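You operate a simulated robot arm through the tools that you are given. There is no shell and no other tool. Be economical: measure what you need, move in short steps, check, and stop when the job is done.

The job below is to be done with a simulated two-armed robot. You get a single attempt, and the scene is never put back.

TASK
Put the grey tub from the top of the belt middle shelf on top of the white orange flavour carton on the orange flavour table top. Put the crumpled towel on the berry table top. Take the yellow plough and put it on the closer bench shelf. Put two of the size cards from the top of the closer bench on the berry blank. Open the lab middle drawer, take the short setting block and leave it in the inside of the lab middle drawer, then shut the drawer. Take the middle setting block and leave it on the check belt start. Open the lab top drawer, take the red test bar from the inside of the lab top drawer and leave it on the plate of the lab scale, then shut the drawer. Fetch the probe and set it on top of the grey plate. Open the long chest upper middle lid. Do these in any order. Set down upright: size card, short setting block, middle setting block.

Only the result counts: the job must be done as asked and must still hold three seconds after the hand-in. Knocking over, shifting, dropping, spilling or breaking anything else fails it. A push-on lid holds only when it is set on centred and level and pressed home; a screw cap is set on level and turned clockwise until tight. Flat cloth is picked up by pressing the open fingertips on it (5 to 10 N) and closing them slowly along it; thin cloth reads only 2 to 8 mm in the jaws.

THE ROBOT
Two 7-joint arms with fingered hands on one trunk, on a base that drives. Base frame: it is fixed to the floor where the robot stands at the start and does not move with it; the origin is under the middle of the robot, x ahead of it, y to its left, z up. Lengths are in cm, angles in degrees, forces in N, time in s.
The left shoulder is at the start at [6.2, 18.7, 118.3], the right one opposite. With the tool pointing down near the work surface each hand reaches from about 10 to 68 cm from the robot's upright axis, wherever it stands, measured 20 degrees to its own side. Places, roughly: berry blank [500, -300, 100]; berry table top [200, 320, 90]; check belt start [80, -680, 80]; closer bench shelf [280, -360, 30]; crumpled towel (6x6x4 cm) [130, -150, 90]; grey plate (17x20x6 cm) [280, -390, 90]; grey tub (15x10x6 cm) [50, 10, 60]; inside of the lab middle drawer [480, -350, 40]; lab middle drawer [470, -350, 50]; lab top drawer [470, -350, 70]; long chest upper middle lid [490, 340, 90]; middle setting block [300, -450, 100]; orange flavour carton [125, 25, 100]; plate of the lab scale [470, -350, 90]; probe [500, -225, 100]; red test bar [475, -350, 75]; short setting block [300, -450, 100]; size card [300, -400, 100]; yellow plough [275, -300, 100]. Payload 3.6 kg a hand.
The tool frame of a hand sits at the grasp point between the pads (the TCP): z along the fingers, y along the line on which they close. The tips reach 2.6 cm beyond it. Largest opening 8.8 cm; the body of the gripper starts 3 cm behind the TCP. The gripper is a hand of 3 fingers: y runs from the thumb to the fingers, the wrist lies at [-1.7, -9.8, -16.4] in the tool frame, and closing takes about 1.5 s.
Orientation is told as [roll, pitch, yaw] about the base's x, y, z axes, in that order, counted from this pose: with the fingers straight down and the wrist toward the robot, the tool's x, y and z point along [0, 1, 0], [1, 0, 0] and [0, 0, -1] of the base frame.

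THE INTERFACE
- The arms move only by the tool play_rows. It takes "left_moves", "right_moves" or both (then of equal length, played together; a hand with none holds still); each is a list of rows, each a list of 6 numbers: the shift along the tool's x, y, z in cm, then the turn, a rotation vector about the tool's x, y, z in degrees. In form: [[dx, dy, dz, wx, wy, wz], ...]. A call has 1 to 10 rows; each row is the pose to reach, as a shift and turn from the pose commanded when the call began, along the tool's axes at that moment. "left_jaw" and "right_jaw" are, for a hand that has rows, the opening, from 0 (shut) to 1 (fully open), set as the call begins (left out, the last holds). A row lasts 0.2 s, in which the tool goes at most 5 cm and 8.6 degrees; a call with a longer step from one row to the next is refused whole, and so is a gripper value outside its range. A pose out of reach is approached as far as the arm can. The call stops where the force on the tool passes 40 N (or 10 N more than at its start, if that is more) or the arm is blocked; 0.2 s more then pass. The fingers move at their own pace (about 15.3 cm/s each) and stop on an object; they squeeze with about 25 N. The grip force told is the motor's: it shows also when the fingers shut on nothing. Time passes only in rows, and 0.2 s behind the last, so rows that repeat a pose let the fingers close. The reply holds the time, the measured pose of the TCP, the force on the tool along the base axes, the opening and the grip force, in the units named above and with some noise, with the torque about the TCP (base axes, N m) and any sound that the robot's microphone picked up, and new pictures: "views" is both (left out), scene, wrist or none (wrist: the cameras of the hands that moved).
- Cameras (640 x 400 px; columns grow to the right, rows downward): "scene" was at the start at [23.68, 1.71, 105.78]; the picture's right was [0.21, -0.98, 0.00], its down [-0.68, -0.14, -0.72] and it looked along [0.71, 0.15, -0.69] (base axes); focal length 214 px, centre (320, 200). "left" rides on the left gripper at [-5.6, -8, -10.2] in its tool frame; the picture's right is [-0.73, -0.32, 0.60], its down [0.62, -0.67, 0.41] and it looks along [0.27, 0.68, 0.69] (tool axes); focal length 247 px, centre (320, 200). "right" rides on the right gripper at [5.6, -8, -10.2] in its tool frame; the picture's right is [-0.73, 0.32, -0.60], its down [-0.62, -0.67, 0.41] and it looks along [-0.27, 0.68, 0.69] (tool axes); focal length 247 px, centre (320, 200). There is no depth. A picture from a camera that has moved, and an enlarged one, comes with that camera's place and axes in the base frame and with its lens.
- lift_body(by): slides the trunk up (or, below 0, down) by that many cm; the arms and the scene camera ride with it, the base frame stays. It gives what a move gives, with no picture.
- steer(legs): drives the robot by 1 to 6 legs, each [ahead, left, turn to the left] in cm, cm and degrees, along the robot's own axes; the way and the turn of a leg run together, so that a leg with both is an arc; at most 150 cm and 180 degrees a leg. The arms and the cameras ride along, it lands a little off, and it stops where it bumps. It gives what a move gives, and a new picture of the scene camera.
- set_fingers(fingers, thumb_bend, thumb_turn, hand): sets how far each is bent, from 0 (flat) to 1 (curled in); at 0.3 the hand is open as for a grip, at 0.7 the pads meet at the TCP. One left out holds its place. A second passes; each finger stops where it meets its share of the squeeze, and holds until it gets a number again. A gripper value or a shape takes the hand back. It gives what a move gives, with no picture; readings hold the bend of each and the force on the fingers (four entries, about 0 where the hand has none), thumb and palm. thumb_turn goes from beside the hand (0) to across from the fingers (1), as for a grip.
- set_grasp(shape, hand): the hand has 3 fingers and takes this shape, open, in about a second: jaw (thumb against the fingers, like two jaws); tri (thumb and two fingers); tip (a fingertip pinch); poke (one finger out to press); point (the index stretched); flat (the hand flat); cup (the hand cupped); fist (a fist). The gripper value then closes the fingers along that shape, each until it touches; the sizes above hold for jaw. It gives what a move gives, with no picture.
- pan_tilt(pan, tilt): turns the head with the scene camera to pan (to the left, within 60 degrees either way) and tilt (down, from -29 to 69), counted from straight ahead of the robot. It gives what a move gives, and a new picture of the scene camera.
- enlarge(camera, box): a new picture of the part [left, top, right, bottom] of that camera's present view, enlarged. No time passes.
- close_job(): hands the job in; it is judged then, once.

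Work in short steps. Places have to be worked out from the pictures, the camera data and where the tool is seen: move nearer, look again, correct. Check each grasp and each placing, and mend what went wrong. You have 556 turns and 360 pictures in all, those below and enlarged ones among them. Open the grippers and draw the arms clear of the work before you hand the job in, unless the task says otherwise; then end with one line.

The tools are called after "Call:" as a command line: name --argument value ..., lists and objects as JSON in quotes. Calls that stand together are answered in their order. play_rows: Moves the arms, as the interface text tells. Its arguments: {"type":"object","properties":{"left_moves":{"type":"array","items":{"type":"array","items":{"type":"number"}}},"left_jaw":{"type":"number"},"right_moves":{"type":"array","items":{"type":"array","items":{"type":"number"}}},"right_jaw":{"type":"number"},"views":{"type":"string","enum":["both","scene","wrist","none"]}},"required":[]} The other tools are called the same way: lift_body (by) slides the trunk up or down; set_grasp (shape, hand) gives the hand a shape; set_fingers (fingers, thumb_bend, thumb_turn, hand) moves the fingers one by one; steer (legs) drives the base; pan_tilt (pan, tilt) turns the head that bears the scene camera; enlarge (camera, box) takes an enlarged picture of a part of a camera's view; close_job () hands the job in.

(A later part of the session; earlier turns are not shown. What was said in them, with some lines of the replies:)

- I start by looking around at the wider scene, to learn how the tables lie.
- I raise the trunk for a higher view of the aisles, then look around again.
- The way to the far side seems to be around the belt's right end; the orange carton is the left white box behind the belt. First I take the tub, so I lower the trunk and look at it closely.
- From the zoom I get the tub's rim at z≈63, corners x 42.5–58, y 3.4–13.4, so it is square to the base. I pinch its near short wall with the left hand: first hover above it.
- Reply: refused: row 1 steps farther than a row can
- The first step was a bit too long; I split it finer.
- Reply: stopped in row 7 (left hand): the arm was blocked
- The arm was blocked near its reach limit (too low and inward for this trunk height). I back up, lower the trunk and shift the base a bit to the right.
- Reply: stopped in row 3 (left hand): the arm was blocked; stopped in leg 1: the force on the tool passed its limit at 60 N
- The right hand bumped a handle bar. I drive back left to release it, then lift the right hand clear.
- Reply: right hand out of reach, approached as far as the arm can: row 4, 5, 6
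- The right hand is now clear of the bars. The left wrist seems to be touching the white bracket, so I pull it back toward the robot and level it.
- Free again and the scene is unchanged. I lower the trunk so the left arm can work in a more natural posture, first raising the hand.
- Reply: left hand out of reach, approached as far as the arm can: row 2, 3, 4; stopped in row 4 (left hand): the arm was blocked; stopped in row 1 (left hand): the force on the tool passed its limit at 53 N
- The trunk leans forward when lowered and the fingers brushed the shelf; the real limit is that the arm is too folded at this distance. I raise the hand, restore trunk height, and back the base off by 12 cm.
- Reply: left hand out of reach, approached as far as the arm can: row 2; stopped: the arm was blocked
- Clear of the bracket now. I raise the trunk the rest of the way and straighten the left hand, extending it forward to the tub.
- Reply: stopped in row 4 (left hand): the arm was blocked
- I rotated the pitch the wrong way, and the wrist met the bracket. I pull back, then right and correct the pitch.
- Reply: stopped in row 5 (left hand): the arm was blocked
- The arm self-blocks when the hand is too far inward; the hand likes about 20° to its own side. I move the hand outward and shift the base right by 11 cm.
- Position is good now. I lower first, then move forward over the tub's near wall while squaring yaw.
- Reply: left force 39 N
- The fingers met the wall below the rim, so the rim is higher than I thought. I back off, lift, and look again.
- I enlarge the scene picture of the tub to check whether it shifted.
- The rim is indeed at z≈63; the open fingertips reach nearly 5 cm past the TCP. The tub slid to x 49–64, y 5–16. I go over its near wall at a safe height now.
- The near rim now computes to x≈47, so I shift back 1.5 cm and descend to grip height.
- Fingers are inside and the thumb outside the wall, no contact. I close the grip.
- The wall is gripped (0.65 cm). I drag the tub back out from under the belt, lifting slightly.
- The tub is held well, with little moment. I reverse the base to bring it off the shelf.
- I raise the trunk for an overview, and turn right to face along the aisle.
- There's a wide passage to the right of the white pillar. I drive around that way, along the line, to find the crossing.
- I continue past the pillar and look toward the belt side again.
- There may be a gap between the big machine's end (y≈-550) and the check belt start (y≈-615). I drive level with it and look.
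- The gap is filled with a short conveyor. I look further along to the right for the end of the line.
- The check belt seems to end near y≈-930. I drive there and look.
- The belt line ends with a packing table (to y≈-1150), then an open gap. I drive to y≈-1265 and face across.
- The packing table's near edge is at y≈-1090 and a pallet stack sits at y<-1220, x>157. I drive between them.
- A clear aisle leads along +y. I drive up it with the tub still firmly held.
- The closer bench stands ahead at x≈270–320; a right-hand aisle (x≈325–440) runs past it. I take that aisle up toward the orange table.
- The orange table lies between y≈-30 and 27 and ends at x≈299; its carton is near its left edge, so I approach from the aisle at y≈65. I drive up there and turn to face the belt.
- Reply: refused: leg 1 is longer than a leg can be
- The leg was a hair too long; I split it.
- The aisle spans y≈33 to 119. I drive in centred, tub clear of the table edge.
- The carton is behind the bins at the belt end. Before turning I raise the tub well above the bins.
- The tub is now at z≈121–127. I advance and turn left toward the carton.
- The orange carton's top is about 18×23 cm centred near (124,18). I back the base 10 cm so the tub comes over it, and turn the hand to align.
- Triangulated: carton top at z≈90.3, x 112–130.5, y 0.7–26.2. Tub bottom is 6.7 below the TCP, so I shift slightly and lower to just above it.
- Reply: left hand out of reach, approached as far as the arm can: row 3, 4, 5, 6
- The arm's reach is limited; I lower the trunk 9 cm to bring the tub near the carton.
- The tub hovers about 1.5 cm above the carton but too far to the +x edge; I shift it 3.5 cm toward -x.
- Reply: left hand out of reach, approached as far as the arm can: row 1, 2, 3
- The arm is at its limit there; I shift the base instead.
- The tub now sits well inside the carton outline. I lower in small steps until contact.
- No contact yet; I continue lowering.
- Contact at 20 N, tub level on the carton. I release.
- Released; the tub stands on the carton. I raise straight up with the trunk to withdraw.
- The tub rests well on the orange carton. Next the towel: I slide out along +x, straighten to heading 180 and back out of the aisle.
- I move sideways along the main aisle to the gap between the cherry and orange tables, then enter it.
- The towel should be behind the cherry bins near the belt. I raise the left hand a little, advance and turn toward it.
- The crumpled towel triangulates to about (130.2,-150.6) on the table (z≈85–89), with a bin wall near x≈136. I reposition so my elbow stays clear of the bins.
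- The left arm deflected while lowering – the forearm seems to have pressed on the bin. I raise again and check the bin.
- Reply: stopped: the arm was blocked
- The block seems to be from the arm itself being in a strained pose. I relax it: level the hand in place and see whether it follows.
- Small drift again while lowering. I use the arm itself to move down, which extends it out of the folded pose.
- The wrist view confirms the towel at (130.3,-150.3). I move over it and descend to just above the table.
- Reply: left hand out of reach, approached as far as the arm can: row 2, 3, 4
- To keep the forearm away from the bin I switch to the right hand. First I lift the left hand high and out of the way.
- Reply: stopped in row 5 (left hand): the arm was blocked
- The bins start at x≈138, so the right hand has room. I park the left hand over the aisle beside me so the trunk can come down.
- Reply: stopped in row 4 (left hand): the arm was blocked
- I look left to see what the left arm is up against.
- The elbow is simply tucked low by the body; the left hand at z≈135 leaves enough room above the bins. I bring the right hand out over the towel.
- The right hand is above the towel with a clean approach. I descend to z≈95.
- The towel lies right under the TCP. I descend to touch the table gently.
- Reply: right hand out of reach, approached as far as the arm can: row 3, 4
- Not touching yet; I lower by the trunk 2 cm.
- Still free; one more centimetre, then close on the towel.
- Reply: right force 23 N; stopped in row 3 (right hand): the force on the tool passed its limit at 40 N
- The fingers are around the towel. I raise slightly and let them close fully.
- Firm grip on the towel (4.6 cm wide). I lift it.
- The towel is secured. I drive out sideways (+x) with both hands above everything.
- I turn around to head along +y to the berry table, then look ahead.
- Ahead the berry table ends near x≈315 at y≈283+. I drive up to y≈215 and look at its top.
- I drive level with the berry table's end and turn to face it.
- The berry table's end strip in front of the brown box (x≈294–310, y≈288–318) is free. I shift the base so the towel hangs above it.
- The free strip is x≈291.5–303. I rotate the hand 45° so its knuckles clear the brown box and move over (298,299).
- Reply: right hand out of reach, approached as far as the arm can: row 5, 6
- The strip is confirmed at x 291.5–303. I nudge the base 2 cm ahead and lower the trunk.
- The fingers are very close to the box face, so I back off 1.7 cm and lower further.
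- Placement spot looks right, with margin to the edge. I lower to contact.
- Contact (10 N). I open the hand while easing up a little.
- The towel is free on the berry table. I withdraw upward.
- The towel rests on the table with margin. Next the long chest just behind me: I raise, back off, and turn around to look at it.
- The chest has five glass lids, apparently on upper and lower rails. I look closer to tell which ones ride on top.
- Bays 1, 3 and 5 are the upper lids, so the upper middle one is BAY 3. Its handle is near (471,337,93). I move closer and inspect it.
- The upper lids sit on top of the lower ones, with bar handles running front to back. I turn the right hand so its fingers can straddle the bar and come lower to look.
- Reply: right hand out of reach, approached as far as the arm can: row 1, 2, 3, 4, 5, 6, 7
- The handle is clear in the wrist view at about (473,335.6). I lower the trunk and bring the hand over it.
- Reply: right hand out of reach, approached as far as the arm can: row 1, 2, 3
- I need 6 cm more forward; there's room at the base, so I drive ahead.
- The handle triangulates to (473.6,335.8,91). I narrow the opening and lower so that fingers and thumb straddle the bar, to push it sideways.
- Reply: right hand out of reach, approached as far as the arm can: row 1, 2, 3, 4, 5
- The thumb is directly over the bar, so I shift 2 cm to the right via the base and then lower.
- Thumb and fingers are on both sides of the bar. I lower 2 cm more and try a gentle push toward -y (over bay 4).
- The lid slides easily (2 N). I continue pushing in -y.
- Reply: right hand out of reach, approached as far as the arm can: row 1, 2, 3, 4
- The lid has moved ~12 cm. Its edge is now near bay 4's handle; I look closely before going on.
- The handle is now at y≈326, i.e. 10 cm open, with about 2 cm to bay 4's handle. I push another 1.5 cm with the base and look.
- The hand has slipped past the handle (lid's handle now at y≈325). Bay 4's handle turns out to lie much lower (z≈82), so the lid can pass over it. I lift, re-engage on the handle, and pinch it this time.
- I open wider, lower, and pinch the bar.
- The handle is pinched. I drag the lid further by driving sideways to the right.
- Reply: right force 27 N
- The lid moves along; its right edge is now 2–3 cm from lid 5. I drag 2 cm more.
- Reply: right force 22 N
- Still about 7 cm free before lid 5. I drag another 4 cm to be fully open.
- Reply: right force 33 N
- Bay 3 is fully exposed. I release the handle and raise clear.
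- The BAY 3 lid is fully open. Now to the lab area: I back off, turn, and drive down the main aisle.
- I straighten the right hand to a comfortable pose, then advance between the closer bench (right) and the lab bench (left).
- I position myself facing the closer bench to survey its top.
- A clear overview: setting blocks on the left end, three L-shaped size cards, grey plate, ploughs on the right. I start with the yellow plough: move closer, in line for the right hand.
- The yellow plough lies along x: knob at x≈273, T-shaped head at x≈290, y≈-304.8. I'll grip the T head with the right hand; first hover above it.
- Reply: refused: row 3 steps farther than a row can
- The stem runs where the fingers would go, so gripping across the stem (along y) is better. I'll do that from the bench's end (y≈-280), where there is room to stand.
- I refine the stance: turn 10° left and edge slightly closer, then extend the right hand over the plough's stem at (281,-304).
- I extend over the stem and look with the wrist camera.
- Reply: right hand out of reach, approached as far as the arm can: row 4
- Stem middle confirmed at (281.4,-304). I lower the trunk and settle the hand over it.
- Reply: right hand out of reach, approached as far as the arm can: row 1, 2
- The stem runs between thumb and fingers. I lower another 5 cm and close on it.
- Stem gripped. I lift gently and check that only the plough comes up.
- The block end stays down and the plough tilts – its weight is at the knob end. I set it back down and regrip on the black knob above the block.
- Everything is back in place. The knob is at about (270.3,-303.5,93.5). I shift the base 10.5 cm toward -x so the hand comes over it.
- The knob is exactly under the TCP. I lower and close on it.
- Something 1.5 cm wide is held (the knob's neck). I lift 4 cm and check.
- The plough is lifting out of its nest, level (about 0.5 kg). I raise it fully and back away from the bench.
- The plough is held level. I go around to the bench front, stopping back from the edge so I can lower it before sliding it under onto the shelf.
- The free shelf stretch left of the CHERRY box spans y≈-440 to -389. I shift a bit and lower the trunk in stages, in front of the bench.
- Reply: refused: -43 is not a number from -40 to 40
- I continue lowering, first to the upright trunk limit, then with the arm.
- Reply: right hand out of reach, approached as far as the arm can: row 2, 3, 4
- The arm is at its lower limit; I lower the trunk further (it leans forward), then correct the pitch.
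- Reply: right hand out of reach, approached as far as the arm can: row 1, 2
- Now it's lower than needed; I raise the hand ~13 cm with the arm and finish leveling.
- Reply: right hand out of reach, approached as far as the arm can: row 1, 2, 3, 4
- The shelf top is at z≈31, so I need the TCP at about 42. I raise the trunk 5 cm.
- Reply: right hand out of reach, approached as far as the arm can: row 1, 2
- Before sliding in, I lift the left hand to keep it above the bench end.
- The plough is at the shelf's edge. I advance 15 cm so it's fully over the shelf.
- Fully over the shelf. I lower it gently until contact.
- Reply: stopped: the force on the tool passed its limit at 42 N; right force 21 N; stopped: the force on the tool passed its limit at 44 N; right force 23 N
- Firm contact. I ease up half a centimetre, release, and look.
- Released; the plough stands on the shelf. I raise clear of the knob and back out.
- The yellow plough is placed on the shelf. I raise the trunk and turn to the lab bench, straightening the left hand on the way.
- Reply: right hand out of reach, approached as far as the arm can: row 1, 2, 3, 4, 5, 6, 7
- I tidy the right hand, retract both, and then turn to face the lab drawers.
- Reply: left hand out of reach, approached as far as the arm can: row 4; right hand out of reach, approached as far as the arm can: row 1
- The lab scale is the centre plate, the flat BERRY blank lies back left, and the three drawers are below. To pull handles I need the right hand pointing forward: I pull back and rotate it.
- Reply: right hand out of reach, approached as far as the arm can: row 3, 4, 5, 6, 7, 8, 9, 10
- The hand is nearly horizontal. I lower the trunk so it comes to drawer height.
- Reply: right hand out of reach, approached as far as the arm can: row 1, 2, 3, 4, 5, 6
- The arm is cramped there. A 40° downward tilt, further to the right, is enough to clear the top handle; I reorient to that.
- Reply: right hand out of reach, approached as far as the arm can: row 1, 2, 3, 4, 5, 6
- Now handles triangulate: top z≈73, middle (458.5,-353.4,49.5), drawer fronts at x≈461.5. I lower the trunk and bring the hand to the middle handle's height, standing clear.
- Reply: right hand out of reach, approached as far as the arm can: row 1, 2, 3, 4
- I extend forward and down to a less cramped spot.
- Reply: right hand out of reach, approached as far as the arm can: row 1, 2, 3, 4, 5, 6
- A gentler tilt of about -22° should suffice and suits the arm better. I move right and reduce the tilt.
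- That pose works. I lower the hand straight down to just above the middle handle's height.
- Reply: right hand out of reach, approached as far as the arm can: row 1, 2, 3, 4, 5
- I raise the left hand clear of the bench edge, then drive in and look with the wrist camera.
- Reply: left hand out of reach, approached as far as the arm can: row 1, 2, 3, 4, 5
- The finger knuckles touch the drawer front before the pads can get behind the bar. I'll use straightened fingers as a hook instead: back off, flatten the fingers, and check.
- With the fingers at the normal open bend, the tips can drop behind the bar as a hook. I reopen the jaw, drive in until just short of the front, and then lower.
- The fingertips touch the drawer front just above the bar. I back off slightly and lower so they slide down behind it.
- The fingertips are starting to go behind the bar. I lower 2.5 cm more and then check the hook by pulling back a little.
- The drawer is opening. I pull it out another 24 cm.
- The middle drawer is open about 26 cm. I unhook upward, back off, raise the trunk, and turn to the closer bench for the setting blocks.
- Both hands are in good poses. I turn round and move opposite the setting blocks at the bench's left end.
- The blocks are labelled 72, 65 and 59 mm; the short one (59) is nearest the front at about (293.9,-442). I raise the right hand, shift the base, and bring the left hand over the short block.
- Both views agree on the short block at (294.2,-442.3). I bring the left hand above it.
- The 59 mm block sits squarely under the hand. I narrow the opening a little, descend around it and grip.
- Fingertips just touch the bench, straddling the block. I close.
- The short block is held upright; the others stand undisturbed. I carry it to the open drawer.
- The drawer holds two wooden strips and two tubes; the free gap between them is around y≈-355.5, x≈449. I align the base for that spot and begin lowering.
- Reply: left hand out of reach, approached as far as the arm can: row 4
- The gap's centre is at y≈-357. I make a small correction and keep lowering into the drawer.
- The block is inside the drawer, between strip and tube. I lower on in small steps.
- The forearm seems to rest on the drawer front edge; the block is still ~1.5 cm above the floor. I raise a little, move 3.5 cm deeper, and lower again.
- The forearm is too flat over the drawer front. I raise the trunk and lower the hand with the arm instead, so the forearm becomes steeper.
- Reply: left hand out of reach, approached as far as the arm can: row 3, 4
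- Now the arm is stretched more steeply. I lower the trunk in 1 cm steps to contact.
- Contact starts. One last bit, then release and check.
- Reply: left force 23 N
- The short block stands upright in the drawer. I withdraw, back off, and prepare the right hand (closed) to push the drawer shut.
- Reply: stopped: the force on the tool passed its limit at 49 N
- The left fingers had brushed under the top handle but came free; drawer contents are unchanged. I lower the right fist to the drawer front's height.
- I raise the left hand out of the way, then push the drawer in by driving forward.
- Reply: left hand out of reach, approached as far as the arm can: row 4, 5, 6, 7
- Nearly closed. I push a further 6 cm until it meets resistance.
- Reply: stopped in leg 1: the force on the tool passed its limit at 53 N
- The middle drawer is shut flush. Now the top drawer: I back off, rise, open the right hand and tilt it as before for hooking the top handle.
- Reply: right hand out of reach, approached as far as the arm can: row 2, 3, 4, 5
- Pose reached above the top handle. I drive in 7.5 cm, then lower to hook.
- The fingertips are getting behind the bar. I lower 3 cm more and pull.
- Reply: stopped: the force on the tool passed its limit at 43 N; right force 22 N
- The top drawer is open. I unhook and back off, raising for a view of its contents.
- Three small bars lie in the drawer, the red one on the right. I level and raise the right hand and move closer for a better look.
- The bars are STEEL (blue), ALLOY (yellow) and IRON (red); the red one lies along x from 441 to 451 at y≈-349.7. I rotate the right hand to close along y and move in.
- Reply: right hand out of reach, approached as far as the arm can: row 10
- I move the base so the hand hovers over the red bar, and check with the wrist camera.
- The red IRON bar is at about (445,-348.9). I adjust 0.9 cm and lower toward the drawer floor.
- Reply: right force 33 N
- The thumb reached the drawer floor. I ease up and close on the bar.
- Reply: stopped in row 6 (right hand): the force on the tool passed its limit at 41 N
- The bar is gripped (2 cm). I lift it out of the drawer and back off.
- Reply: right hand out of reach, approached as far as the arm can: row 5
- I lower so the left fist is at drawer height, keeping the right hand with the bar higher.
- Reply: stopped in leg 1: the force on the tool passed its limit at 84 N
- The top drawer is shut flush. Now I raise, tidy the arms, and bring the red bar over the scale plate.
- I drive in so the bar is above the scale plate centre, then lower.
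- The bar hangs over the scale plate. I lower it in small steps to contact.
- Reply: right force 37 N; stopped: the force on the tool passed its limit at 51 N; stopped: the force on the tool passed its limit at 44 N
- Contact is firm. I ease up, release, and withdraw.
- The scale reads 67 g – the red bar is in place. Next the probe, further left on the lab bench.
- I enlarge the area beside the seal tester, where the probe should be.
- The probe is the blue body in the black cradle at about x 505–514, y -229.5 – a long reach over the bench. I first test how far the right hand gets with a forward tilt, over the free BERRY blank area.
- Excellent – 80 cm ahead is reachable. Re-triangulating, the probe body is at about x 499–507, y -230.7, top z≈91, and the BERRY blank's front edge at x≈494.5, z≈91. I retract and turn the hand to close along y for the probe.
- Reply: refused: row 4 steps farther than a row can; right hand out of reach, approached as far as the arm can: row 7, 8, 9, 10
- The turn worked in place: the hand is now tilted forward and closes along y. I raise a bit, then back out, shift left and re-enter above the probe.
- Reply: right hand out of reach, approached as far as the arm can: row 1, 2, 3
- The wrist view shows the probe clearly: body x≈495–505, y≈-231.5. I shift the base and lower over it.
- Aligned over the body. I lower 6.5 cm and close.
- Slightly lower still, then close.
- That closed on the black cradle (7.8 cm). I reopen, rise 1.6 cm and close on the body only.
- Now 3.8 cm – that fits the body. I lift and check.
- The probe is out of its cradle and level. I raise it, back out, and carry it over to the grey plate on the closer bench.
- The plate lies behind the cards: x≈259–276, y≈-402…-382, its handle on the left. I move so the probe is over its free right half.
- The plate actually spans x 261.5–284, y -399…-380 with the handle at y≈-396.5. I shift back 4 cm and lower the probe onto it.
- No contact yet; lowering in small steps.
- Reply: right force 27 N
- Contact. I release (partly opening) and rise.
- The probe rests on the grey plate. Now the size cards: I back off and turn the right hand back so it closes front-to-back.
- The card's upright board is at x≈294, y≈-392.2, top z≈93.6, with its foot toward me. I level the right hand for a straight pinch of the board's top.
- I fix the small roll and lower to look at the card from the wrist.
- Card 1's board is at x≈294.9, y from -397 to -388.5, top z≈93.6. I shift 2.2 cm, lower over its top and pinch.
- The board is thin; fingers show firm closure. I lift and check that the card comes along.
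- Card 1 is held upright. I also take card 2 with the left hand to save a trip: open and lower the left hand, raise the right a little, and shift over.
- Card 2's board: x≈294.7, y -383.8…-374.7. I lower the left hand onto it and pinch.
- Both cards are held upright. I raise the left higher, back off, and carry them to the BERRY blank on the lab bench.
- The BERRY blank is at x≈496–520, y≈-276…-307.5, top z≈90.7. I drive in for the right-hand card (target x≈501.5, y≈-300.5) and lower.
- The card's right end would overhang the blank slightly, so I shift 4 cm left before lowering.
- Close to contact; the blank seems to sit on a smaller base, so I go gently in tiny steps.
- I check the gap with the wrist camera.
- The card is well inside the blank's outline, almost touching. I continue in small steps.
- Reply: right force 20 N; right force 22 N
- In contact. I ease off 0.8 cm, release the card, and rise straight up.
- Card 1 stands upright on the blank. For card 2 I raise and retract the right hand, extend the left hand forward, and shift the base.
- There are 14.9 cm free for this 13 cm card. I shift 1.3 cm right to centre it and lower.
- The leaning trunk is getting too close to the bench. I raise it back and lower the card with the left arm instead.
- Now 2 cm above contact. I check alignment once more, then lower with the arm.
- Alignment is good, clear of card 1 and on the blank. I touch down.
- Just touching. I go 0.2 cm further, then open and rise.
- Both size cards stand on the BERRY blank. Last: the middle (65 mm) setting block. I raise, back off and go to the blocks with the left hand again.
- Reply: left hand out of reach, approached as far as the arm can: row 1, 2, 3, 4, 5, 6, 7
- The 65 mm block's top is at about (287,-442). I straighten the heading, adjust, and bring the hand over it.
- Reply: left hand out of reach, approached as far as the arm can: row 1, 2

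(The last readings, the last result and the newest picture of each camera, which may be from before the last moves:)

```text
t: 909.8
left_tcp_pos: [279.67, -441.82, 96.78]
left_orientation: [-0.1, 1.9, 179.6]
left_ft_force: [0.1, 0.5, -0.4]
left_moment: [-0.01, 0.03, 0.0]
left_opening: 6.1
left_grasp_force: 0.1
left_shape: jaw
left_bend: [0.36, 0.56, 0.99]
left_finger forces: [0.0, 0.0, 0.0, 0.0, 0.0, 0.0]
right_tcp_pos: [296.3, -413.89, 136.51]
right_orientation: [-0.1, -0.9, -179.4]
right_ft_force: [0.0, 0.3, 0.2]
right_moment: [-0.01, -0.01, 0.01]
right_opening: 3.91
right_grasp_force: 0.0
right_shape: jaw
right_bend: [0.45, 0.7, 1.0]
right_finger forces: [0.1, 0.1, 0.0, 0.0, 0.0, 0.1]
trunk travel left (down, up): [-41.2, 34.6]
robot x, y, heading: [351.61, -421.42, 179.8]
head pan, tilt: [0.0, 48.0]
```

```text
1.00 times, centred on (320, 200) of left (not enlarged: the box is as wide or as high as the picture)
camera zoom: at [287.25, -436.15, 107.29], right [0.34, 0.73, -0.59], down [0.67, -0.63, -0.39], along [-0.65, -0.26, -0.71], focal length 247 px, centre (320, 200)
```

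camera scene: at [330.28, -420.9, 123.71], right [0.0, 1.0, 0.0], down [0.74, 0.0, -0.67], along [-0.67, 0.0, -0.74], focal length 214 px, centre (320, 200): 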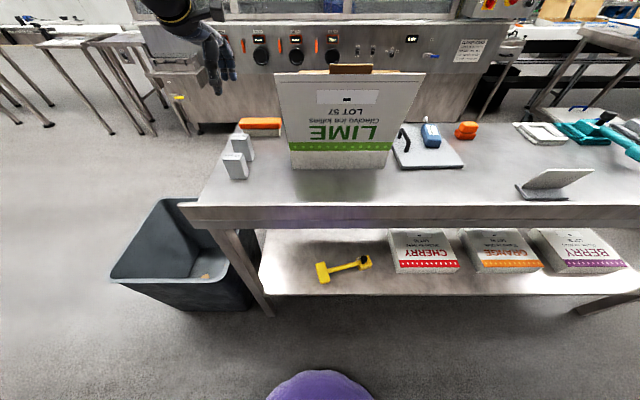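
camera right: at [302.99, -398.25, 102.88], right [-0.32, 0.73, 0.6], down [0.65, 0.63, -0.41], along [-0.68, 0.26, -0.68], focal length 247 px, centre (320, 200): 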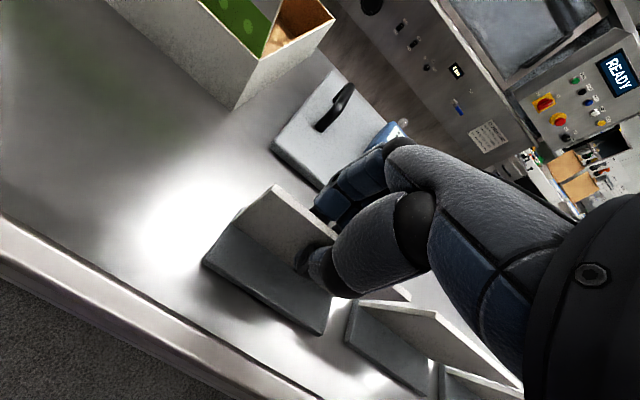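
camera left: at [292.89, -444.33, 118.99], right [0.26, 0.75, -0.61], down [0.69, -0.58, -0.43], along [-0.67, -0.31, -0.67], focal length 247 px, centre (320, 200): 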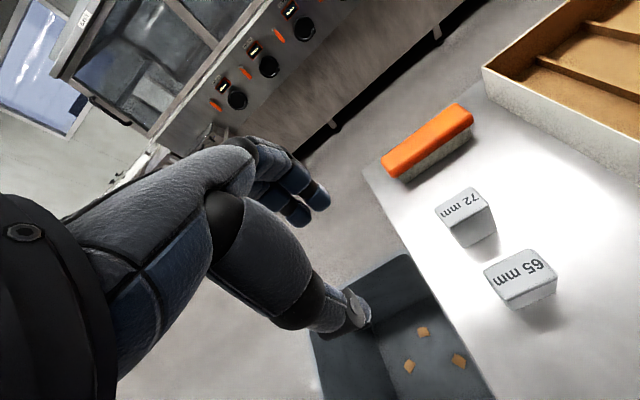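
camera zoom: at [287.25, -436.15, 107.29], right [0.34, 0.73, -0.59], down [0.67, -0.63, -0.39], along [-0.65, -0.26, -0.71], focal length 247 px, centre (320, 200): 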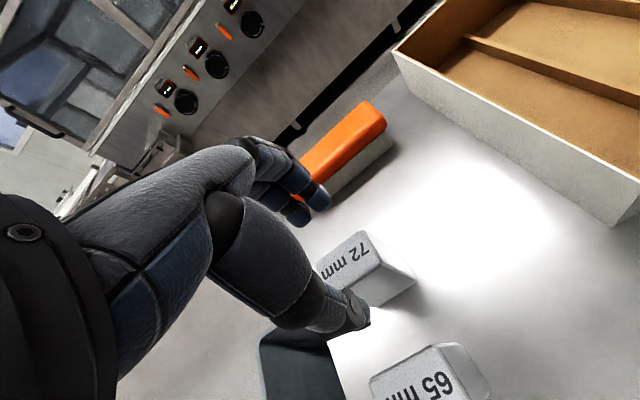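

I'm over the 72 mm block; the arm is still far extended. I rise 3 cm and back the base 7 cm to be over the 65 mm one.

Call:
lift_body --by 4

Call:
steer --legs '[[-7, 0, 0]]'

Call:
play_rows --left_moves '[[0, 0, 2, 0, 0, 0], [0, 0, 4, 0, 0, 0]]' --views "wrist"

```text
t: 910.6
left_tcp_pos: [279.7, -441.86, 101.28]
left_orientation: [-0.2, 1.3, 179.8]
left_ft_force: [-0.5, 0.0, 0.1]
left_moment: [-0.03, 0.0, -0.02]
left_opening: 6.13
left_grasp_force: 0.0
left_shape: jaw
left_bend: [0.36, 0.56, 0.99]
left_finger forces: [0.1, 0.1, 0.0, 0.0, 0.1, 0.0]
right_tcp_pos: [296.16, -413.99, 140.24]
right_orientation: [-0.1, -0.8, -179.4]
right_ft_force: [-0.1, 0.1, 0.2]
right_moment: [-0.02, 0.01, 0.0]
right_opening: 3.9
right_grasp_force: 0.1
right_shape: jaw
right_bend: [0.45, 0.7, 1.0]
right_finger forces: [0.1, 0.0, 0.0, 0.1, 0.0, 0.0]
trunk travel left (down, up): [-45.2, 30.6]
robot x, y, heading: [351.04, -420.95, 179.8]
head pan, tilt: [0.0, 48.0]
```

```text
t: 911.6
left_tcp_pos: [286.9, -441.77, 101.65]
left_orientation: [-0.1, 1.3, 179.6]
left_ft_force: [0.5, -0.3, 0.8]
left_moment: [0.05, 0.02, 0.0]
left_opening: 6.14
left_grasp_force: 0.0
left_shape: jaw
left_bend: [0.36, 0.56, 0.99]
left_finger forces: [0.0, 0.0, 0.0, 0.1, 0.0, 0.1]
right_tcp_pos: [303.32, -413.94, 140.47]
right_orientation: [-0.1, -0.9, -179.4]
right_ft_force: [0.8, 0.3, -0.8]
right_moment: [0.0, 0.03, -0.02]
right_opening: 3.92
right_grasp_force: 0.0
right_shape: jaw
right_bend: [0.45, 0.7, 1.0]
right_finger forces: [0.1, 0.0, 0.1, 0.0, 0.0, 0.0]
trunk travel left (down, up): [-45.2, 30.6]
robot x, y, heading: [358.66, -421.11, 179.9]
head pan, tilt: [0.0, 48.0]
camera scene: at [337.24, -421.07, 118.58], right [0.0, 1.0, 0.0], down [0.74, 0.0, -0.67], along [-0.67, 0.0, -0.74], focal length 214 px, centre (320, 200)
```

scene: 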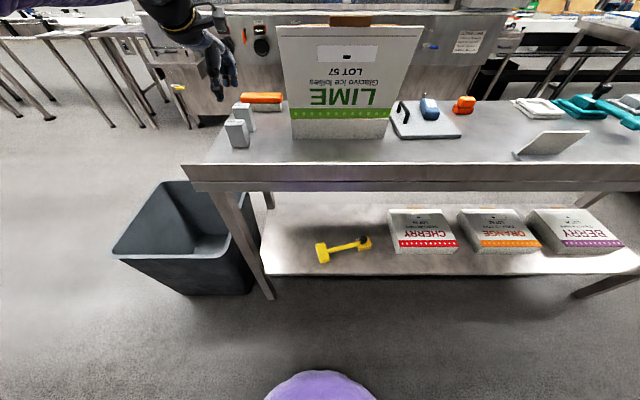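

```text
t: 912.2
left_tcp_pos: [287.56, -441.8, 98.65]
left_orientation: [-0.1, 1.2, 179.6]
left_ft_force: [0.9, 0.2, 0.1]
left_moment: [-0.02, 0.01, -0.01]
left_opening: 6.13
left_grasp_force: 0.1
left_shape: jaw
left_bend: [0.36, 0.56, 0.99]
left_finger forces: [0.0, 0.0, 0.0, 0.0, 0.0, 0.0]
left hand out of reach, approached as far as the arm can: row 1, 2
right_tcp_pos: [303.21, -413.87, 140.44]
right_orientation: [-0.1, -0.9, -179.4]
right_ft_force: [0.3, 0.0, 0.3]
right_moment: [0.0, -0.01, -0.01]
right_opening: 3.92
right_grasp_force: 0.1
right_shape: jaw
right_bend: [0.45, 0.7, 1.0]
right_finger forces: [0.1, 0.1, 0.0, 0.0, 0.0, 0.0]
trunk travel left (down, up): [-45.2, 30.6]
robot x, y, heading: [358.48, -421.33, 179.9]
head pan, tilt: [0.0, 48.0]
camera left: at [295.22, -436.22, 109.09], right [0.34, 0.73, -0.59], down [0.67, -0.63, -0.4], along [-0.66, -0.26, -0.7], focal length 247 px, centre (320, 200)
```

left: 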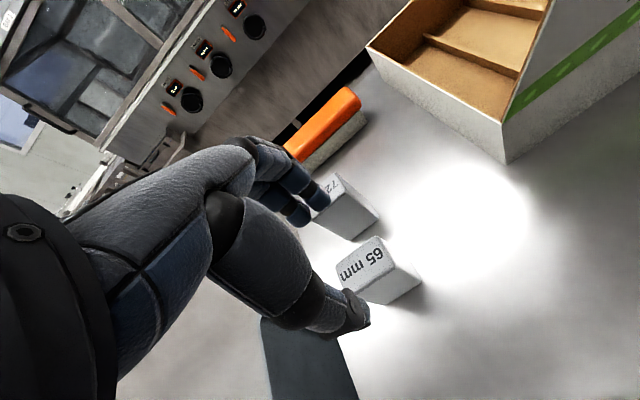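

The 65 mm block is under the hand. I lower with the trunk and grip it.

Call:
lift_body --by -8.7

Call:
play_rows --left_moves '[[0, 0, 0, 0, 0, 0], [0, 0, 0, 0, 0, 0], [0, 0, 0, 0, 0, 0], [0, 0, 0, 0, 0, 0], [0, 0, 0, 0, 0, 0], [0, 0, 0, 0, 0, 0]]' --left_jaw 0 --views "none"

```text
t: 913.4
left_tcp_pos: [287.72, -441.86, 89.91]
left_orientation: [-0.1, 1.3, 179.7]
left_ft_force: [1.1, -0.4, 0.1]
left_moment: [-0.01, 0.0, 0.0]
left_opening: 6.13
left_grasp_force: 0.1
left_shape: jaw
left_bend: [0.36, 0.56, 0.99]
left_finger forces: [0.0, 0.0, 0.1, 0.0, 0.1, 0.1]
right_tcp_pos: [303.27, -414.0, 131.8]
right_orientation: [-0.1, -0.9, -179.4]
right_ft_force: [-0.5, 0.1, 0.2]
right_moment: [0.04, 0.05, -0.02]
right_opening: 3.93
right_grasp_force: 0.1
right_shape: jaw
right_bend: [0.45, 0.7, 1.0]
right_finger forces: [0.0, 0.0, 0.1, 0.0, 0.0, 0.1]
trunk travel left (down, up): [-36.5, 39.3]
robot x, y, heading: [358.45, -421.16, 179.8]
head pan, tilt: [0.0, 48.0]
```

```text
t: 914.8
left_tcp_pos: [287.54, -441.66, 89.84]
left_orientation: [-0.1, 1.3, 179.9]
left_ft_force: [-0.2, -0.2, -0.3]
left_moment: [-0.02, -0.03, 0.0]
left_opening: 2.49
left_grasp_force: 24.7
left_shape: jaw
left_bend: [0.52, 0.74, 1.0]
left_finger forces: [11.5, 10.6, 0.1, 0.1, 22.7, 0.1]
right_tcp_pos: [303.1, -413.86, 131.65]
right_orientation: [-0.1, -0.8, -179.4]
right_ft_force: [-0.3, -0.1, 0.1]
right_moment: [-0.01, 0.01, -0.02]
right_opening: 3.92
right_grasp_force: 0.0
right_shape: jaw
right_bend: [0.45, 0.7, 1.0]
right_finger forces: [0.1, 0.0, 0.1, 0.1, 0.1, 0.0]
trunk travel left (down, up): [-36.5, 39.3]
robot x, y, heading: [358.62, -421.28, 180.0]
head pan, tilt: [0.0, 48.0]
```

The middle block is gripped. I lift it, back off, and drive around the bench's left end toward the check belt.

Call:
lift_body --by 34

Call:
steer --legs '[[-25, 0, 0], [0, 145, 0], [0, 60, 0], [130, 0, 0]]'

Call:
pan_tilt --pan 0 --tilt 32

```text
t: 918.1
left_tcp_pos: [287.92, -441.87, 126.35]
left_orientation: [-0.1, -0.7, 179.7]
left_ft_force: [0.9, 0.7, -0.4]
left_moment: [0.02, 0.02, -0.01]
left_opening: 2.47
left_grasp_force: 24.9
left_shape: jaw
left_bend: [0.52, 0.74, 1.0]
left_finger forces: [11.5, 10.8, 0.0, 0.0, 22.5, 0.0]
right_tcp_pos: [303.01, -413.89, 165.54]
right_orientation: [0.0, -0.8, -179.4]
right_ft_force: [0.5, -1.0, 0.7]
right_moment: [0.02, 0.0, 0.0]
right_opening: 3.91
right_grasp_force: 0.0
right_shape: jaw
right_bend: [0.45, 0.7, 1.0]
right_finger forces: [0.0, 0.0, 0.1, 0.0, 0.1, 0.0]
trunk travel left (down, up): [-70.5, 5.3]
robot x, y, heading: [358.38, -421.08, 179.3]
head pan, tilt: [0.0, 48.0]
```

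```text
t: 935.8
left_tcp_pos: [177.61, -639.37, 126.37]
left_orientation: [-0.1, -0.6, 178.4]
left_ft_force: [-0.5, -0.3, -2.2]
left_moment: [0.0, 0.0, 0.03]
left_opening: 2.48
left_grasp_force: 25.1
left_shape: jaw
left_bend: [0.52, 0.74, 1.0]
left_finger forces: [11.6, 10.9, 0.0, 0.1, 22.5, 0.0]
right_tcp_pos: [193.5, -611.95, 165.7]
right_orientation: [-0.1, -0.7, 179.2]
right_ft_force: [-0.1, -0.3, -0.3]
right_moment: [0.0, 0.01, -0.01]
right_opening: 3.93
right_grasp_force: 0.1
right_shape: jaw
right_bend: [0.45, 0.7, 1.0]
right_finger forces: [0.1, 0.0, 0.1, 0.1, 0.0, 0.0]
trunk travel left (down, up): [-70.5, 5.3]
robot x, y, heading: [248.71, -620.6, 178.6]
head pan, tilt: [0.0, 48.0]
camera scene: at [228.07, -619.81, 144.34], right [0.03, 1.0, 0.0], down [0.74, -0.02, -0.67], along [-0.67, 0.02, -0.74], focal length 214 px, centre (320, 200)
```

scene: 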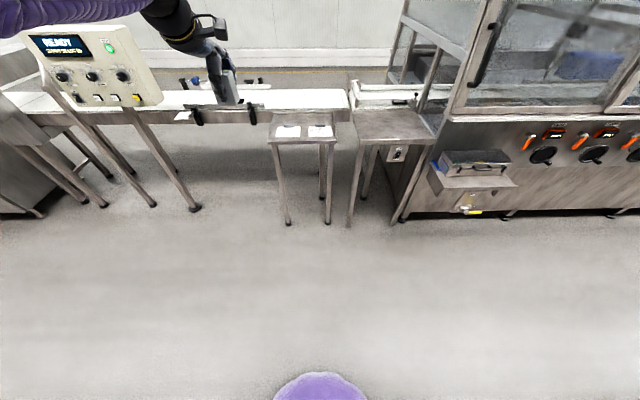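

```text
t: 936.6
left_tcp_pos: [177.52, -639.43, 126.24]
left_orientation: [-0.1, -0.7, 178.3]
left_ft_force: [0.5, 0.4, -1.3]
left_moment: [-0.02, -0.01, 0.02]
left_opening: 2.46
left_grasp_force: 25.2
left_shape: jaw
left_bend: [0.52, 0.74, 1.0]
left_finger forces: [11.5, 11.0, 0.1, 0.0, 22.5, 0.0]
right_tcp_pos: [193.49, -611.92, 165.64]
right_orientation: [-0.1, -0.8, 179.3]
right_ft_force: [0.8, 0.0, 0.5]
right_moment: [0.0, -0.03, 0.02]
right_opening: 3.9
right_grasp_force: 0.0
right_shape: jaw
right_bend: [0.45, 0.7, 1.0]
right_finger forces: [0.1, 0.0, 0.0, 0.0, 0.0, 0.0]
trunk travel left (down, up): [-70.5, 5.3]
robot x, y, heading: [248.88, -620.26, 178.6]
head pan, tilt: [0.0, 32.0]
camera scene: at [226.96, -619.78, 146.69], right [0.03, 1.0, 0.0], down [0.53, -0.01, -0.85], along [-0.85, 0.02, -0.53], focal length 214 px, centre (320, 200)
```

scene: 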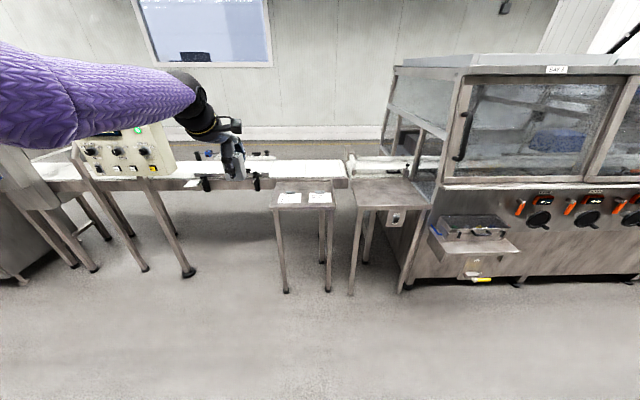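

The check belt (x≈56–97, starting at y≈-598) is ahead. I aim for its middle at y≈-684, between the clamps, keeping clear of the little shelf's legs.

Call:
steer --legs '[[50, 43, 1.4], [48, 0, 0]]'

Call:
lift_body --by -22

Call:
enlarge --camera "left" --box '[0, 0, 640, 400]'

```text
t: 942.7
left_tcp_pos: [79.96, -685.54, 126.42]
left_orientation: [-0.1, -0.7, -179.8]
left_ft_force: [0.4, -0.8, -1.4]
left_moment: [0.03, 0.02, -0.01]
left_opening: 2.48
left_grasp_force: 25.0
left_shape: jaw
left_bend: [0.52, 0.74, 1.0]
left_finger forces: [11.5, 10.8, 0.0, 0.1, 22.4, 0.1]
right_tcp_pos: [94.96, -657.48, 165.68]
right_orientation: [-0.1, -0.9, -178.8]
right_ft_force: [0.2, 0.2, -0.3]
right_moment: [0.03, 0.0, -0.02]
right_opening: 3.91
right_grasp_force: 0.1
right_shape: jaw
right_bend: [0.45, 0.7, 1.0]
right_finger forces: [0.1, 0.1, 0.1, 0.1, 0.0, 0.0]
trunk travel left (down, up): [-70.5, 5.3]
robot x, y, heading: [150.44, -663.83, -179.7]
head pan, tilt: [0.0, 32.0]
camera scene: at [128.65, -664.19, 146.71], right [-0.01, 1.0, 0.0], down [0.53, 0.0, -0.85], along [-0.85, -0.01, -0.53], focal length 214 px, centre (320, 200)
```

scene: 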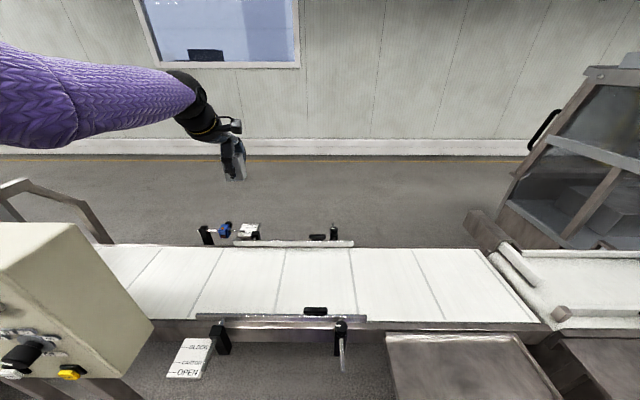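

```text
t: 945.1
left_tcp_pos: [79.99, -685.48, 104.49]
left_orientation: [0.1, -0.6, -179.7]
left_ft_force: [-0.3, 1.1, -2.1]
left_moment: [0.01, -0.02, -0.02]
left_opening: 2.51
left_grasp_force: 24.9
left_shape: jaw
left_bend: [0.52, 0.74, 1.0]
left_finger forces: [11.5, 10.7, 0.0, 0.0, 22.3, 0.1]
right_tcp_pos: [94.89, -657.54, 143.8]
right_orientation: [0.0, -0.9, -178.7]
right_ft_force: [0.0, -0.4, -0.4]
right_moment: [0.02, -0.02, -0.01]
right_opening: 3.91
right_grasp_force: 0.0
right_shape: jaw
right_bend: [0.45, 0.7, 1.0]
right_finger forces: [0.0, 0.0, 0.0, 0.0, 0.1, 0.0]
trunk travel left (down, up): [-48.5, 27.3]
robot x, y, heading: [150.49, -663.87, -179.5]
head pan, tilt: [0.0, 32.0]
```

```text
1.00 times, centred on (320, 200) of left (not enlarged: the box is as wide or as high as the picture)
camera zoom: at [87.94, -679.76, 114.57], right [0.31, 0.74, -0.6], down [0.66, -0.62, -0.42], along [-0.68, -0.27, -0.68], focal length 247 px, centre (320, 200)
```

zoom: 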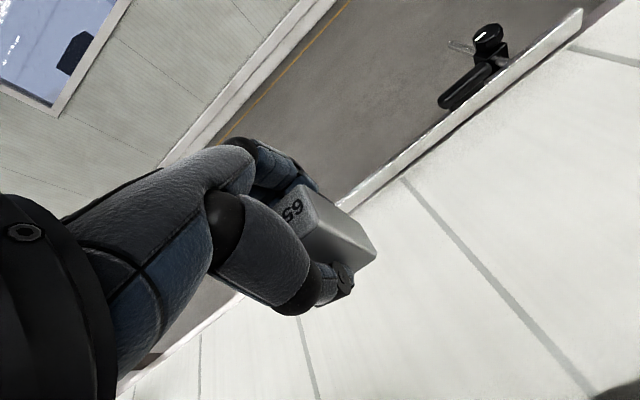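

The block hangs over the belt between the guide rails. I lower it.

Call:
lift_body --by -15

Call:
lift_body --by -1.5

```text
t: 946.8
left_tcp_pos: [80.09, -685.34, 89.42]
left_orientation: [-0.1, -0.7, -179.8]
left_ft_force: [0.0, 0.0, -3.2]
left_moment: [-0.02, -0.03, 0.0]
left_opening: 2.49
left_grasp_force: 25.5
left_shape: jaw
left_bend: [0.52, 0.74, 1.0]
left_finger forces: [11.4, 10.8, 0.0, 0.0, 22.2, 0.0]
right_tcp_pos: [94.9, -657.44, 128.85]
right_orientation: [-0.1, -0.9, -178.7]
right_ft_force: [0.3, 0.4, 0.4]
right_moment: [0.02, -0.01, 0.01]
right_opening: 3.92
right_grasp_force: 0.1
right_shape: jaw
right_bend: [0.45, 0.7, 1.0]
right_finger forces: [0.0, 0.0, 0.1, 0.0, 0.0, 0.0]
trunk travel left (down, up): [-33.5, 42.3]
robot x, y, heading: [150.69, -664.01, -179.5]
head pan, tilt: [0.0, 32.0]
```

```text
t: 947.4
left_tcp_pos: [80.01, -685.49, 87.93]
left_orientation: [-0.1, -0.7, -179.7]
left_ft_force: [-0.7, 1.5, -1.5]
left_moment: [0.02, -0.02, 0.02]
left_opening: 2.46
left_grasp_force: 25.0
left_shape: jaw
left_bend: [0.52, 0.74, 1.0]
left_finger forces: [11.5, 10.7, 0.1, 0.0, 22.4, 0.0]
right_tcp_pos: [94.97, -657.42, 127.27]
right_orientation: [-0.2, -1.0, -178.7]
right_ft_force: [0.5, 0.2, 0.6]
right_moment: [0.0, 0.01, 0.0]
right_opening: 3.92
right_grasp_force: 0.0
right_shape: jaw
right_bend: [0.45, 0.7, 1.0]
right_finger forces: [0.1, 0.0, 0.1, 0.0, 0.1, 0.0]
trunk travel left (down, up): [-32.0, 43.8]
robot x, y, heading: [150.05, -663.97, -179.5]
head pan, tilt: [0.0, 32.0]
```

Call:
lift_body --by -1

Call:
lift_body --by -0.7

```text
t: 948.0
left_tcp_pos: [80.02, -685.44, 86.84]
left_orientation: [-0.2, -0.8, -179.7]
left_ft_force: [0.1, 0.1, -2.4]
left_moment: [0.0, 0.01, -0.01]
left_opening: 2.45
left_grasp_force: 24.8
left_shape: jaw
left_bend: [0.52, 0.74, 1.0]
left_finger forces: [11.4, 10.8, 0.0, 0.2, 22.3, 0.1]
right_tcp_pos: [94.94, -657.5, 126.26]
right_orientation: [0.0, -0.9, -178.8]
right_ft_force: [0.6, 1.1, 0.7]
right_moment: [-0.02, 0.02, 0.0]
right_opening: 3.94
right_grasp_force: 0.0
right_shape: jaw
right_bend: [0.45, 0.7, 1.0]
right_finger forces: [0.1, 0.0, 0.1, 0.1, 0.1, 0.0]
trunk travel left (down, up): [-31.0, 44.8]
robot x, y, heading: [150.46, -663.8, -179.6]
head pan, tilt: [0.0, 32.0]
```

```text
t: 948.6
left_tcp_pos: [79.91, -685.47, 86.19]
left_orientation: [-0.1, -0.8, -179.7]
left_ft_force: [-0.5, -0.6, -1.8]
left_moment: [0.01, -0.02, -0.05]
left_opening: 2.46
left_grasp_force: 25.1
left_shape: jaw
left_bend: [0.52, 0.74, 1.0]
left_finger forces: [11.4, 10.8, 0.0, 0.0, 22.3, 0.0]
right_tcp_pos: [94.95, -657.43, 125.61]
right_orientation: [-0.1, -0.9, -178.8]
right_ft_force: [0.0, -0.4, 0.6]
right_moment: [0.02, -0.02, 0.01]
right_opening: 3.92
right_grasp_force: 0.1
right_shape: jaw
right_bend: [0.45, 0.7, 1.0]
right_finger forces: [0.1, 0.1, 0.1, 0.1, 0.0, 0.0]
trunk travel left (down, up): [-30.3, 45.5]
robot x, y, heading: [150.27, -663.79, -179.7]
head pan, tilt: [0.0, 32.0]
```

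Call:
lift_body --by -0.8

Call:
lift_body --by -0.8

```text
t: 949.1
left_tcp_pos: [79.92, -685.55, 85.69]
left_orientation: [-0.1, -1.1, -179.8]
left_ft_force: [-0.3, -0.4, 11.3]
left_moment: [0.0, -0.1, 0.02]
left_opening: 2.51
left_grasp_force: 24.9
left_shape: jaw
left_bend: [0.52, 0.74, 1.0]
left_finger forces: [12.9, 12.9, 0.1, 0.0, 26.0, 0.0]
right_tcp_pos: [95.09, -657.43, 124.76]
right_orientation: [-0.1, -0.9, -178.7]
right_ft_force: [1.0, -0.2, -0.1]
right_moment: [0.02, 0.02, -0.02]
right_opening: 3.93
right_grasp_force: 0.0
right_shape: jaw
right_bend: [0.45, 0.7, 1.0]
right_finger forces: [0.0, 0.0, 0.0, 0.1, 0.0, 0.0]
trunk travel left (down, up): [-29.5, 46.3]
robot x, y, heading: [150.53, -664.47, -179.1]
head pan, tilt: [0.0, 32.0]
```

```text
t: 949.7
left_tcp_pos: [79.95, -685.39, 85.66]
left_orientation: [-0.1, -1.7, -179.7]
left_ft_force: [1.9, -2.6, 31.5]
left_moment: [-0.02, -0.11, 0.04]
left_opening: 2.81
left_grasp_force: 24.8
left_shape: jaw
left_bend: [0.51, 0.74, 1.0]
left_finger forces: [14.0, 14.5, 0.0, 0.0, 30.2, 0.1]
right_tcp_pos: [95.45, -657.45, 124.15]
right_orientation: [-0.1, -1.1, -178.8]
right_ft_force: [0.5, -0.4, -0.2]
right_moment: [0.0, 0.01, 0.0]
right_opening: 3.93
right_grasp_force: 0.0
right_shape: jaw
right_bend: [0.45, 0.7, 1.0]
right_finger forces: [0.0, 0.1, 0.0, 0.1, 0.0, 0.0]
trunk travel left (down, up): [-28.7, 47.1]
robot x, y, heading: [150.18, -664.42, -179.4]
head pan, tilt: [0.0, 32.0]
```

Contact on the belt. I ease up 0.9 cm, release gently, and rise.

Call:
lift_body --by 0.9

Call:
play_rows --left_moves '[[0, 0, 0, 0, 0, 0], [0, 0, 0, 0, 0, 0], [0, 0, 0, 0, 0, 0], [0, 0, 0, 0, 0, 0]]' --left_jaw 0.6 --views "none"

Call:
lift_body --by 16

Call:
enlarge --camera "left" --box '[0, 0, 640, 400]'

```text
t: 950.3
left_tcp_pos: [79.98, -685.43, 85.64]
left_orientation: [0.0, -1.0, -179.8]
left_ft_force: [-3.4, -1.5, 16.0]
left_moment: [0.0, 0.13, 0.0]
left_opening: 2.71
left_grasp_force: 25.3
left_shape: jaw
left_bend: [0.51, 0.75, 1.0]
left_finger forces: [14.2, 14.6, 0.0, 0.1, 24.9, 0.0]
right_tcp_pos: [95.05, -657.28, 124.93]
right_orientation: [-0.1, -0.9, -178.8]
right_ft_force: [0.1, -0.3, -0.5]
right_moment: [0.0, 0.02, 0.03]
right_opening: 3.92
right_grasp_force: 0.1
right_shape: jaw
right_bend: [0.45, 0.7, 1.0]
right_finger forces: [0.0, 0.0, 0.1, 0.1, 0.0, 0.1]
trunk travel left (down, up): [-29.6, 46.2]
robot x, y, heading: [150.56, -663.6, -179.4]
head pan, tilt: [0.0, 32.0]
```

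```text
t: 951.3
left_tcp_pos: [80.08, -685.53, 85.44]
left_orientation: [-0.1, -0.6, -179.7]
left_ft_force: [-0.1, 0.0, -0.1]
left_moment: [-0.03, 0.0, -0.02]
left_opening: 5.24
left_grasp_force: 0.0
left_shape: jaw
left_bend: [0.39, 0.63, 1.0]
left_finger forces: [0.1, 0.1, 0.0, 0.1, 0.0, 0.0]
right_tcp_pos: [94.95, -657.39, 124.8]
right_orientation: [-0.1, -0.9, -178.8]
right_ft_force: [-0.5, -0.8, -0.6]
right_moment: [-0.01, 0.0, 0.0]
right_opening: 3.91
right_grasp_force: 0.0
right_shape: jaw
right_bend: [0.45, 0.7, 1.0]
right_finger forces: [0.0, 0.1, 0.1, 0.1, 0.0, 0.1]
trunk travel left (down, up): [-29.6, 46.2]
robot x, y, heading: [150.33, -664.16, -179.3]
head pan, tilt: [0.0, 32.0]
```

```text
t: 953.1
left_tcp_pos: [79.96, -685.46, 101.46]
left_orientation: [0.0, -0.7, -179.8]
left_ft_force: [-0.4, -0.2, 0.5]
left_moment: [-0.01, -0.01, -0.01]
left_opening: 5.21
left_grasp_force: 0.1
left_shape: jaw
left_bend: [0.39, 0.63, 1.0]
left_finger forces: [0.1, 0.0, 0.0, 0.0, 0.0, 0.0]
right_tcp_pos: [94.91, -657.41, 140.73]
right_orientation: [-0.1, -0.8, -178.8]
right_ft_force: [-0.1, 0.2, -0.2]
right_moment: [-0.03, 0.04, -0.02]
right_opening: 3.92
right_grasp_force: 0.2
right_shape: jaw
right_bend: [0.45, 0.7, 1.0]
right_finger forces: [0.0, 0.1, 0.1, 0.1, 0.1, 0.1]
trunk travel left (down, up): [-45.6, 30.2]
robot x, y, heading: [150.22, -663.81, -179.5]
head pan, tilt: [0.0, 32.0]
```

```text
1.00 times, centred on (320, 200) of left (not enlarged: the box is as wide or as high as the picture)
camera zoom: at [87.92, -679.76, 111.62], right [0.31, 0.74, -0.6], down [0.66, -0.62, -0.42], along [-0.68, -0.27, -0.68], focal length 247 px, centre (320, 200)
```

zoom: 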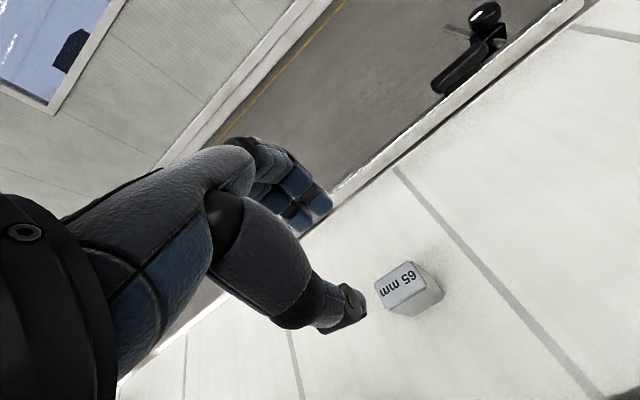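

The 65 mm block stands upright on the check belt. I open both hands, raise and back clear of the work.

Call:
play_rows --left_moves '[[0, 0, -4, 0, 0, 0], [0, 0, -8, 0, 0, 0], [0, 0, -12, 0, 0, 0]]' --right_moves '[[0, 0, 0, 0, 0, 0], [0, 0, 0, 0, 0, 0], [0, 0, 0, 0, 0, 0]]' --left_jaw 1 --right_jaw 1 --views "none"

Call:
steer --legs '[[-60, 0, 0]]'

```text
t: 953.9
left_tcp_pos: [80.13, -685.71, 113.62]
left_orientation: [-0.1, -0.6, -179.7]
left_ft_force: [0.5, -0.3, 0.1]
left_moment: [-0.02, 0.0, -0.02]
left_opening: 8.78
left_grasp_force: 0.1
left_shape: jaw
left_bend: [0.3, 0.3, 0.98]
left_finger forces: [0.0, 0.1, 0.0, 0.1, 0.0, 0.0]
right_tcp_pos: [94.92, -657.43, 140.78]
right_orientation: [-0.2, -0.9, -178.9]
right_ft_force: [0.2, -0.2, 0.0]
right_moment: [-0.04, 0.01, 0.01]
right_opening: 8.76
right_grasp_force: 0.0
right_shape: jaw
right_bend: [0.3, 0.3, 0.98]
right_finger forces: [0.0, 0.0, 0.0, 0.0, 0.0, 0.0]
trunk travel left (down, up): [-45.6, 30.2]
robot x, y, heading: [150.29, -664.25, -179.4]
head pan, tilt: [0.0, 32.0]
```

```text
t: 957.4
left_tcp_pos: [140.93, -685.21, 113.62]
left_orientation: [-0.1, -0.7, -179.5]
left_ft_force: [-0.1, 0.4, 0.6]
left_moment: [0.03, -0.02, 0.0]
left_opening: 8.76
left_grasp_force: 0.0
left_shape: jaw
left_bend: [0.3, 0.3, 0.98]
left_finger forces: [0.1, 0.1, 0.1, 0.1, 0.0, 0.0]
right_tcp_pos: [155.59, -657.03, 140.82]
right_orientation: [-0.1, -0.9, -178.6]
right_ft_force: [0.9, 0.1, -0.4]
right_moment: [0.01, 0.04, -0.04]
right_opening: 8.75
right_grasp_force: 0.1
right_shape: jaw
right_bend: [0.3, 0.3, 0.98]
right_finger forces: [0.0, 0.1, 0.0, 0.0, 0.1, 0.0]
trunk travel left (down, up): [-45.6, 30.2]
robot x, y, heading: [210.71, -663.47, -179.7]
head pan, tilt: [0.0, 32.0]
camera scene: at [188.59, -663.68, 121.33], right [-0.01, 1.0, 0.0], down [0.53, 0.01, -0.85], along [-0.85, -0.01, -0.53], focal length 214 px, centre (320, 200)
```

scene: 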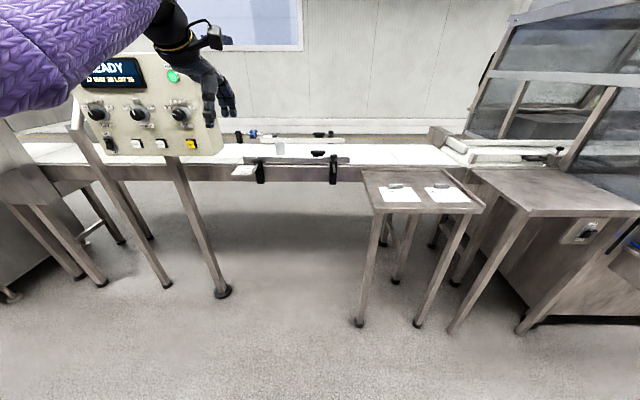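

The block (at about (280,150) in the picture) stands on the belt, the hands are open and clear, and every item on the list has been placed; I hand in the job.

Call:
close_job

```text
The job is handed in.
```

I placed every item on the list, shut both lab drawers, left the BAY 3 lid of the long chest open, and handed the job in. I took BAY 3 to be the "upper middle" lid, because bays 1, 3 and 5 ride on the upper rail. I have not been told the judging result.
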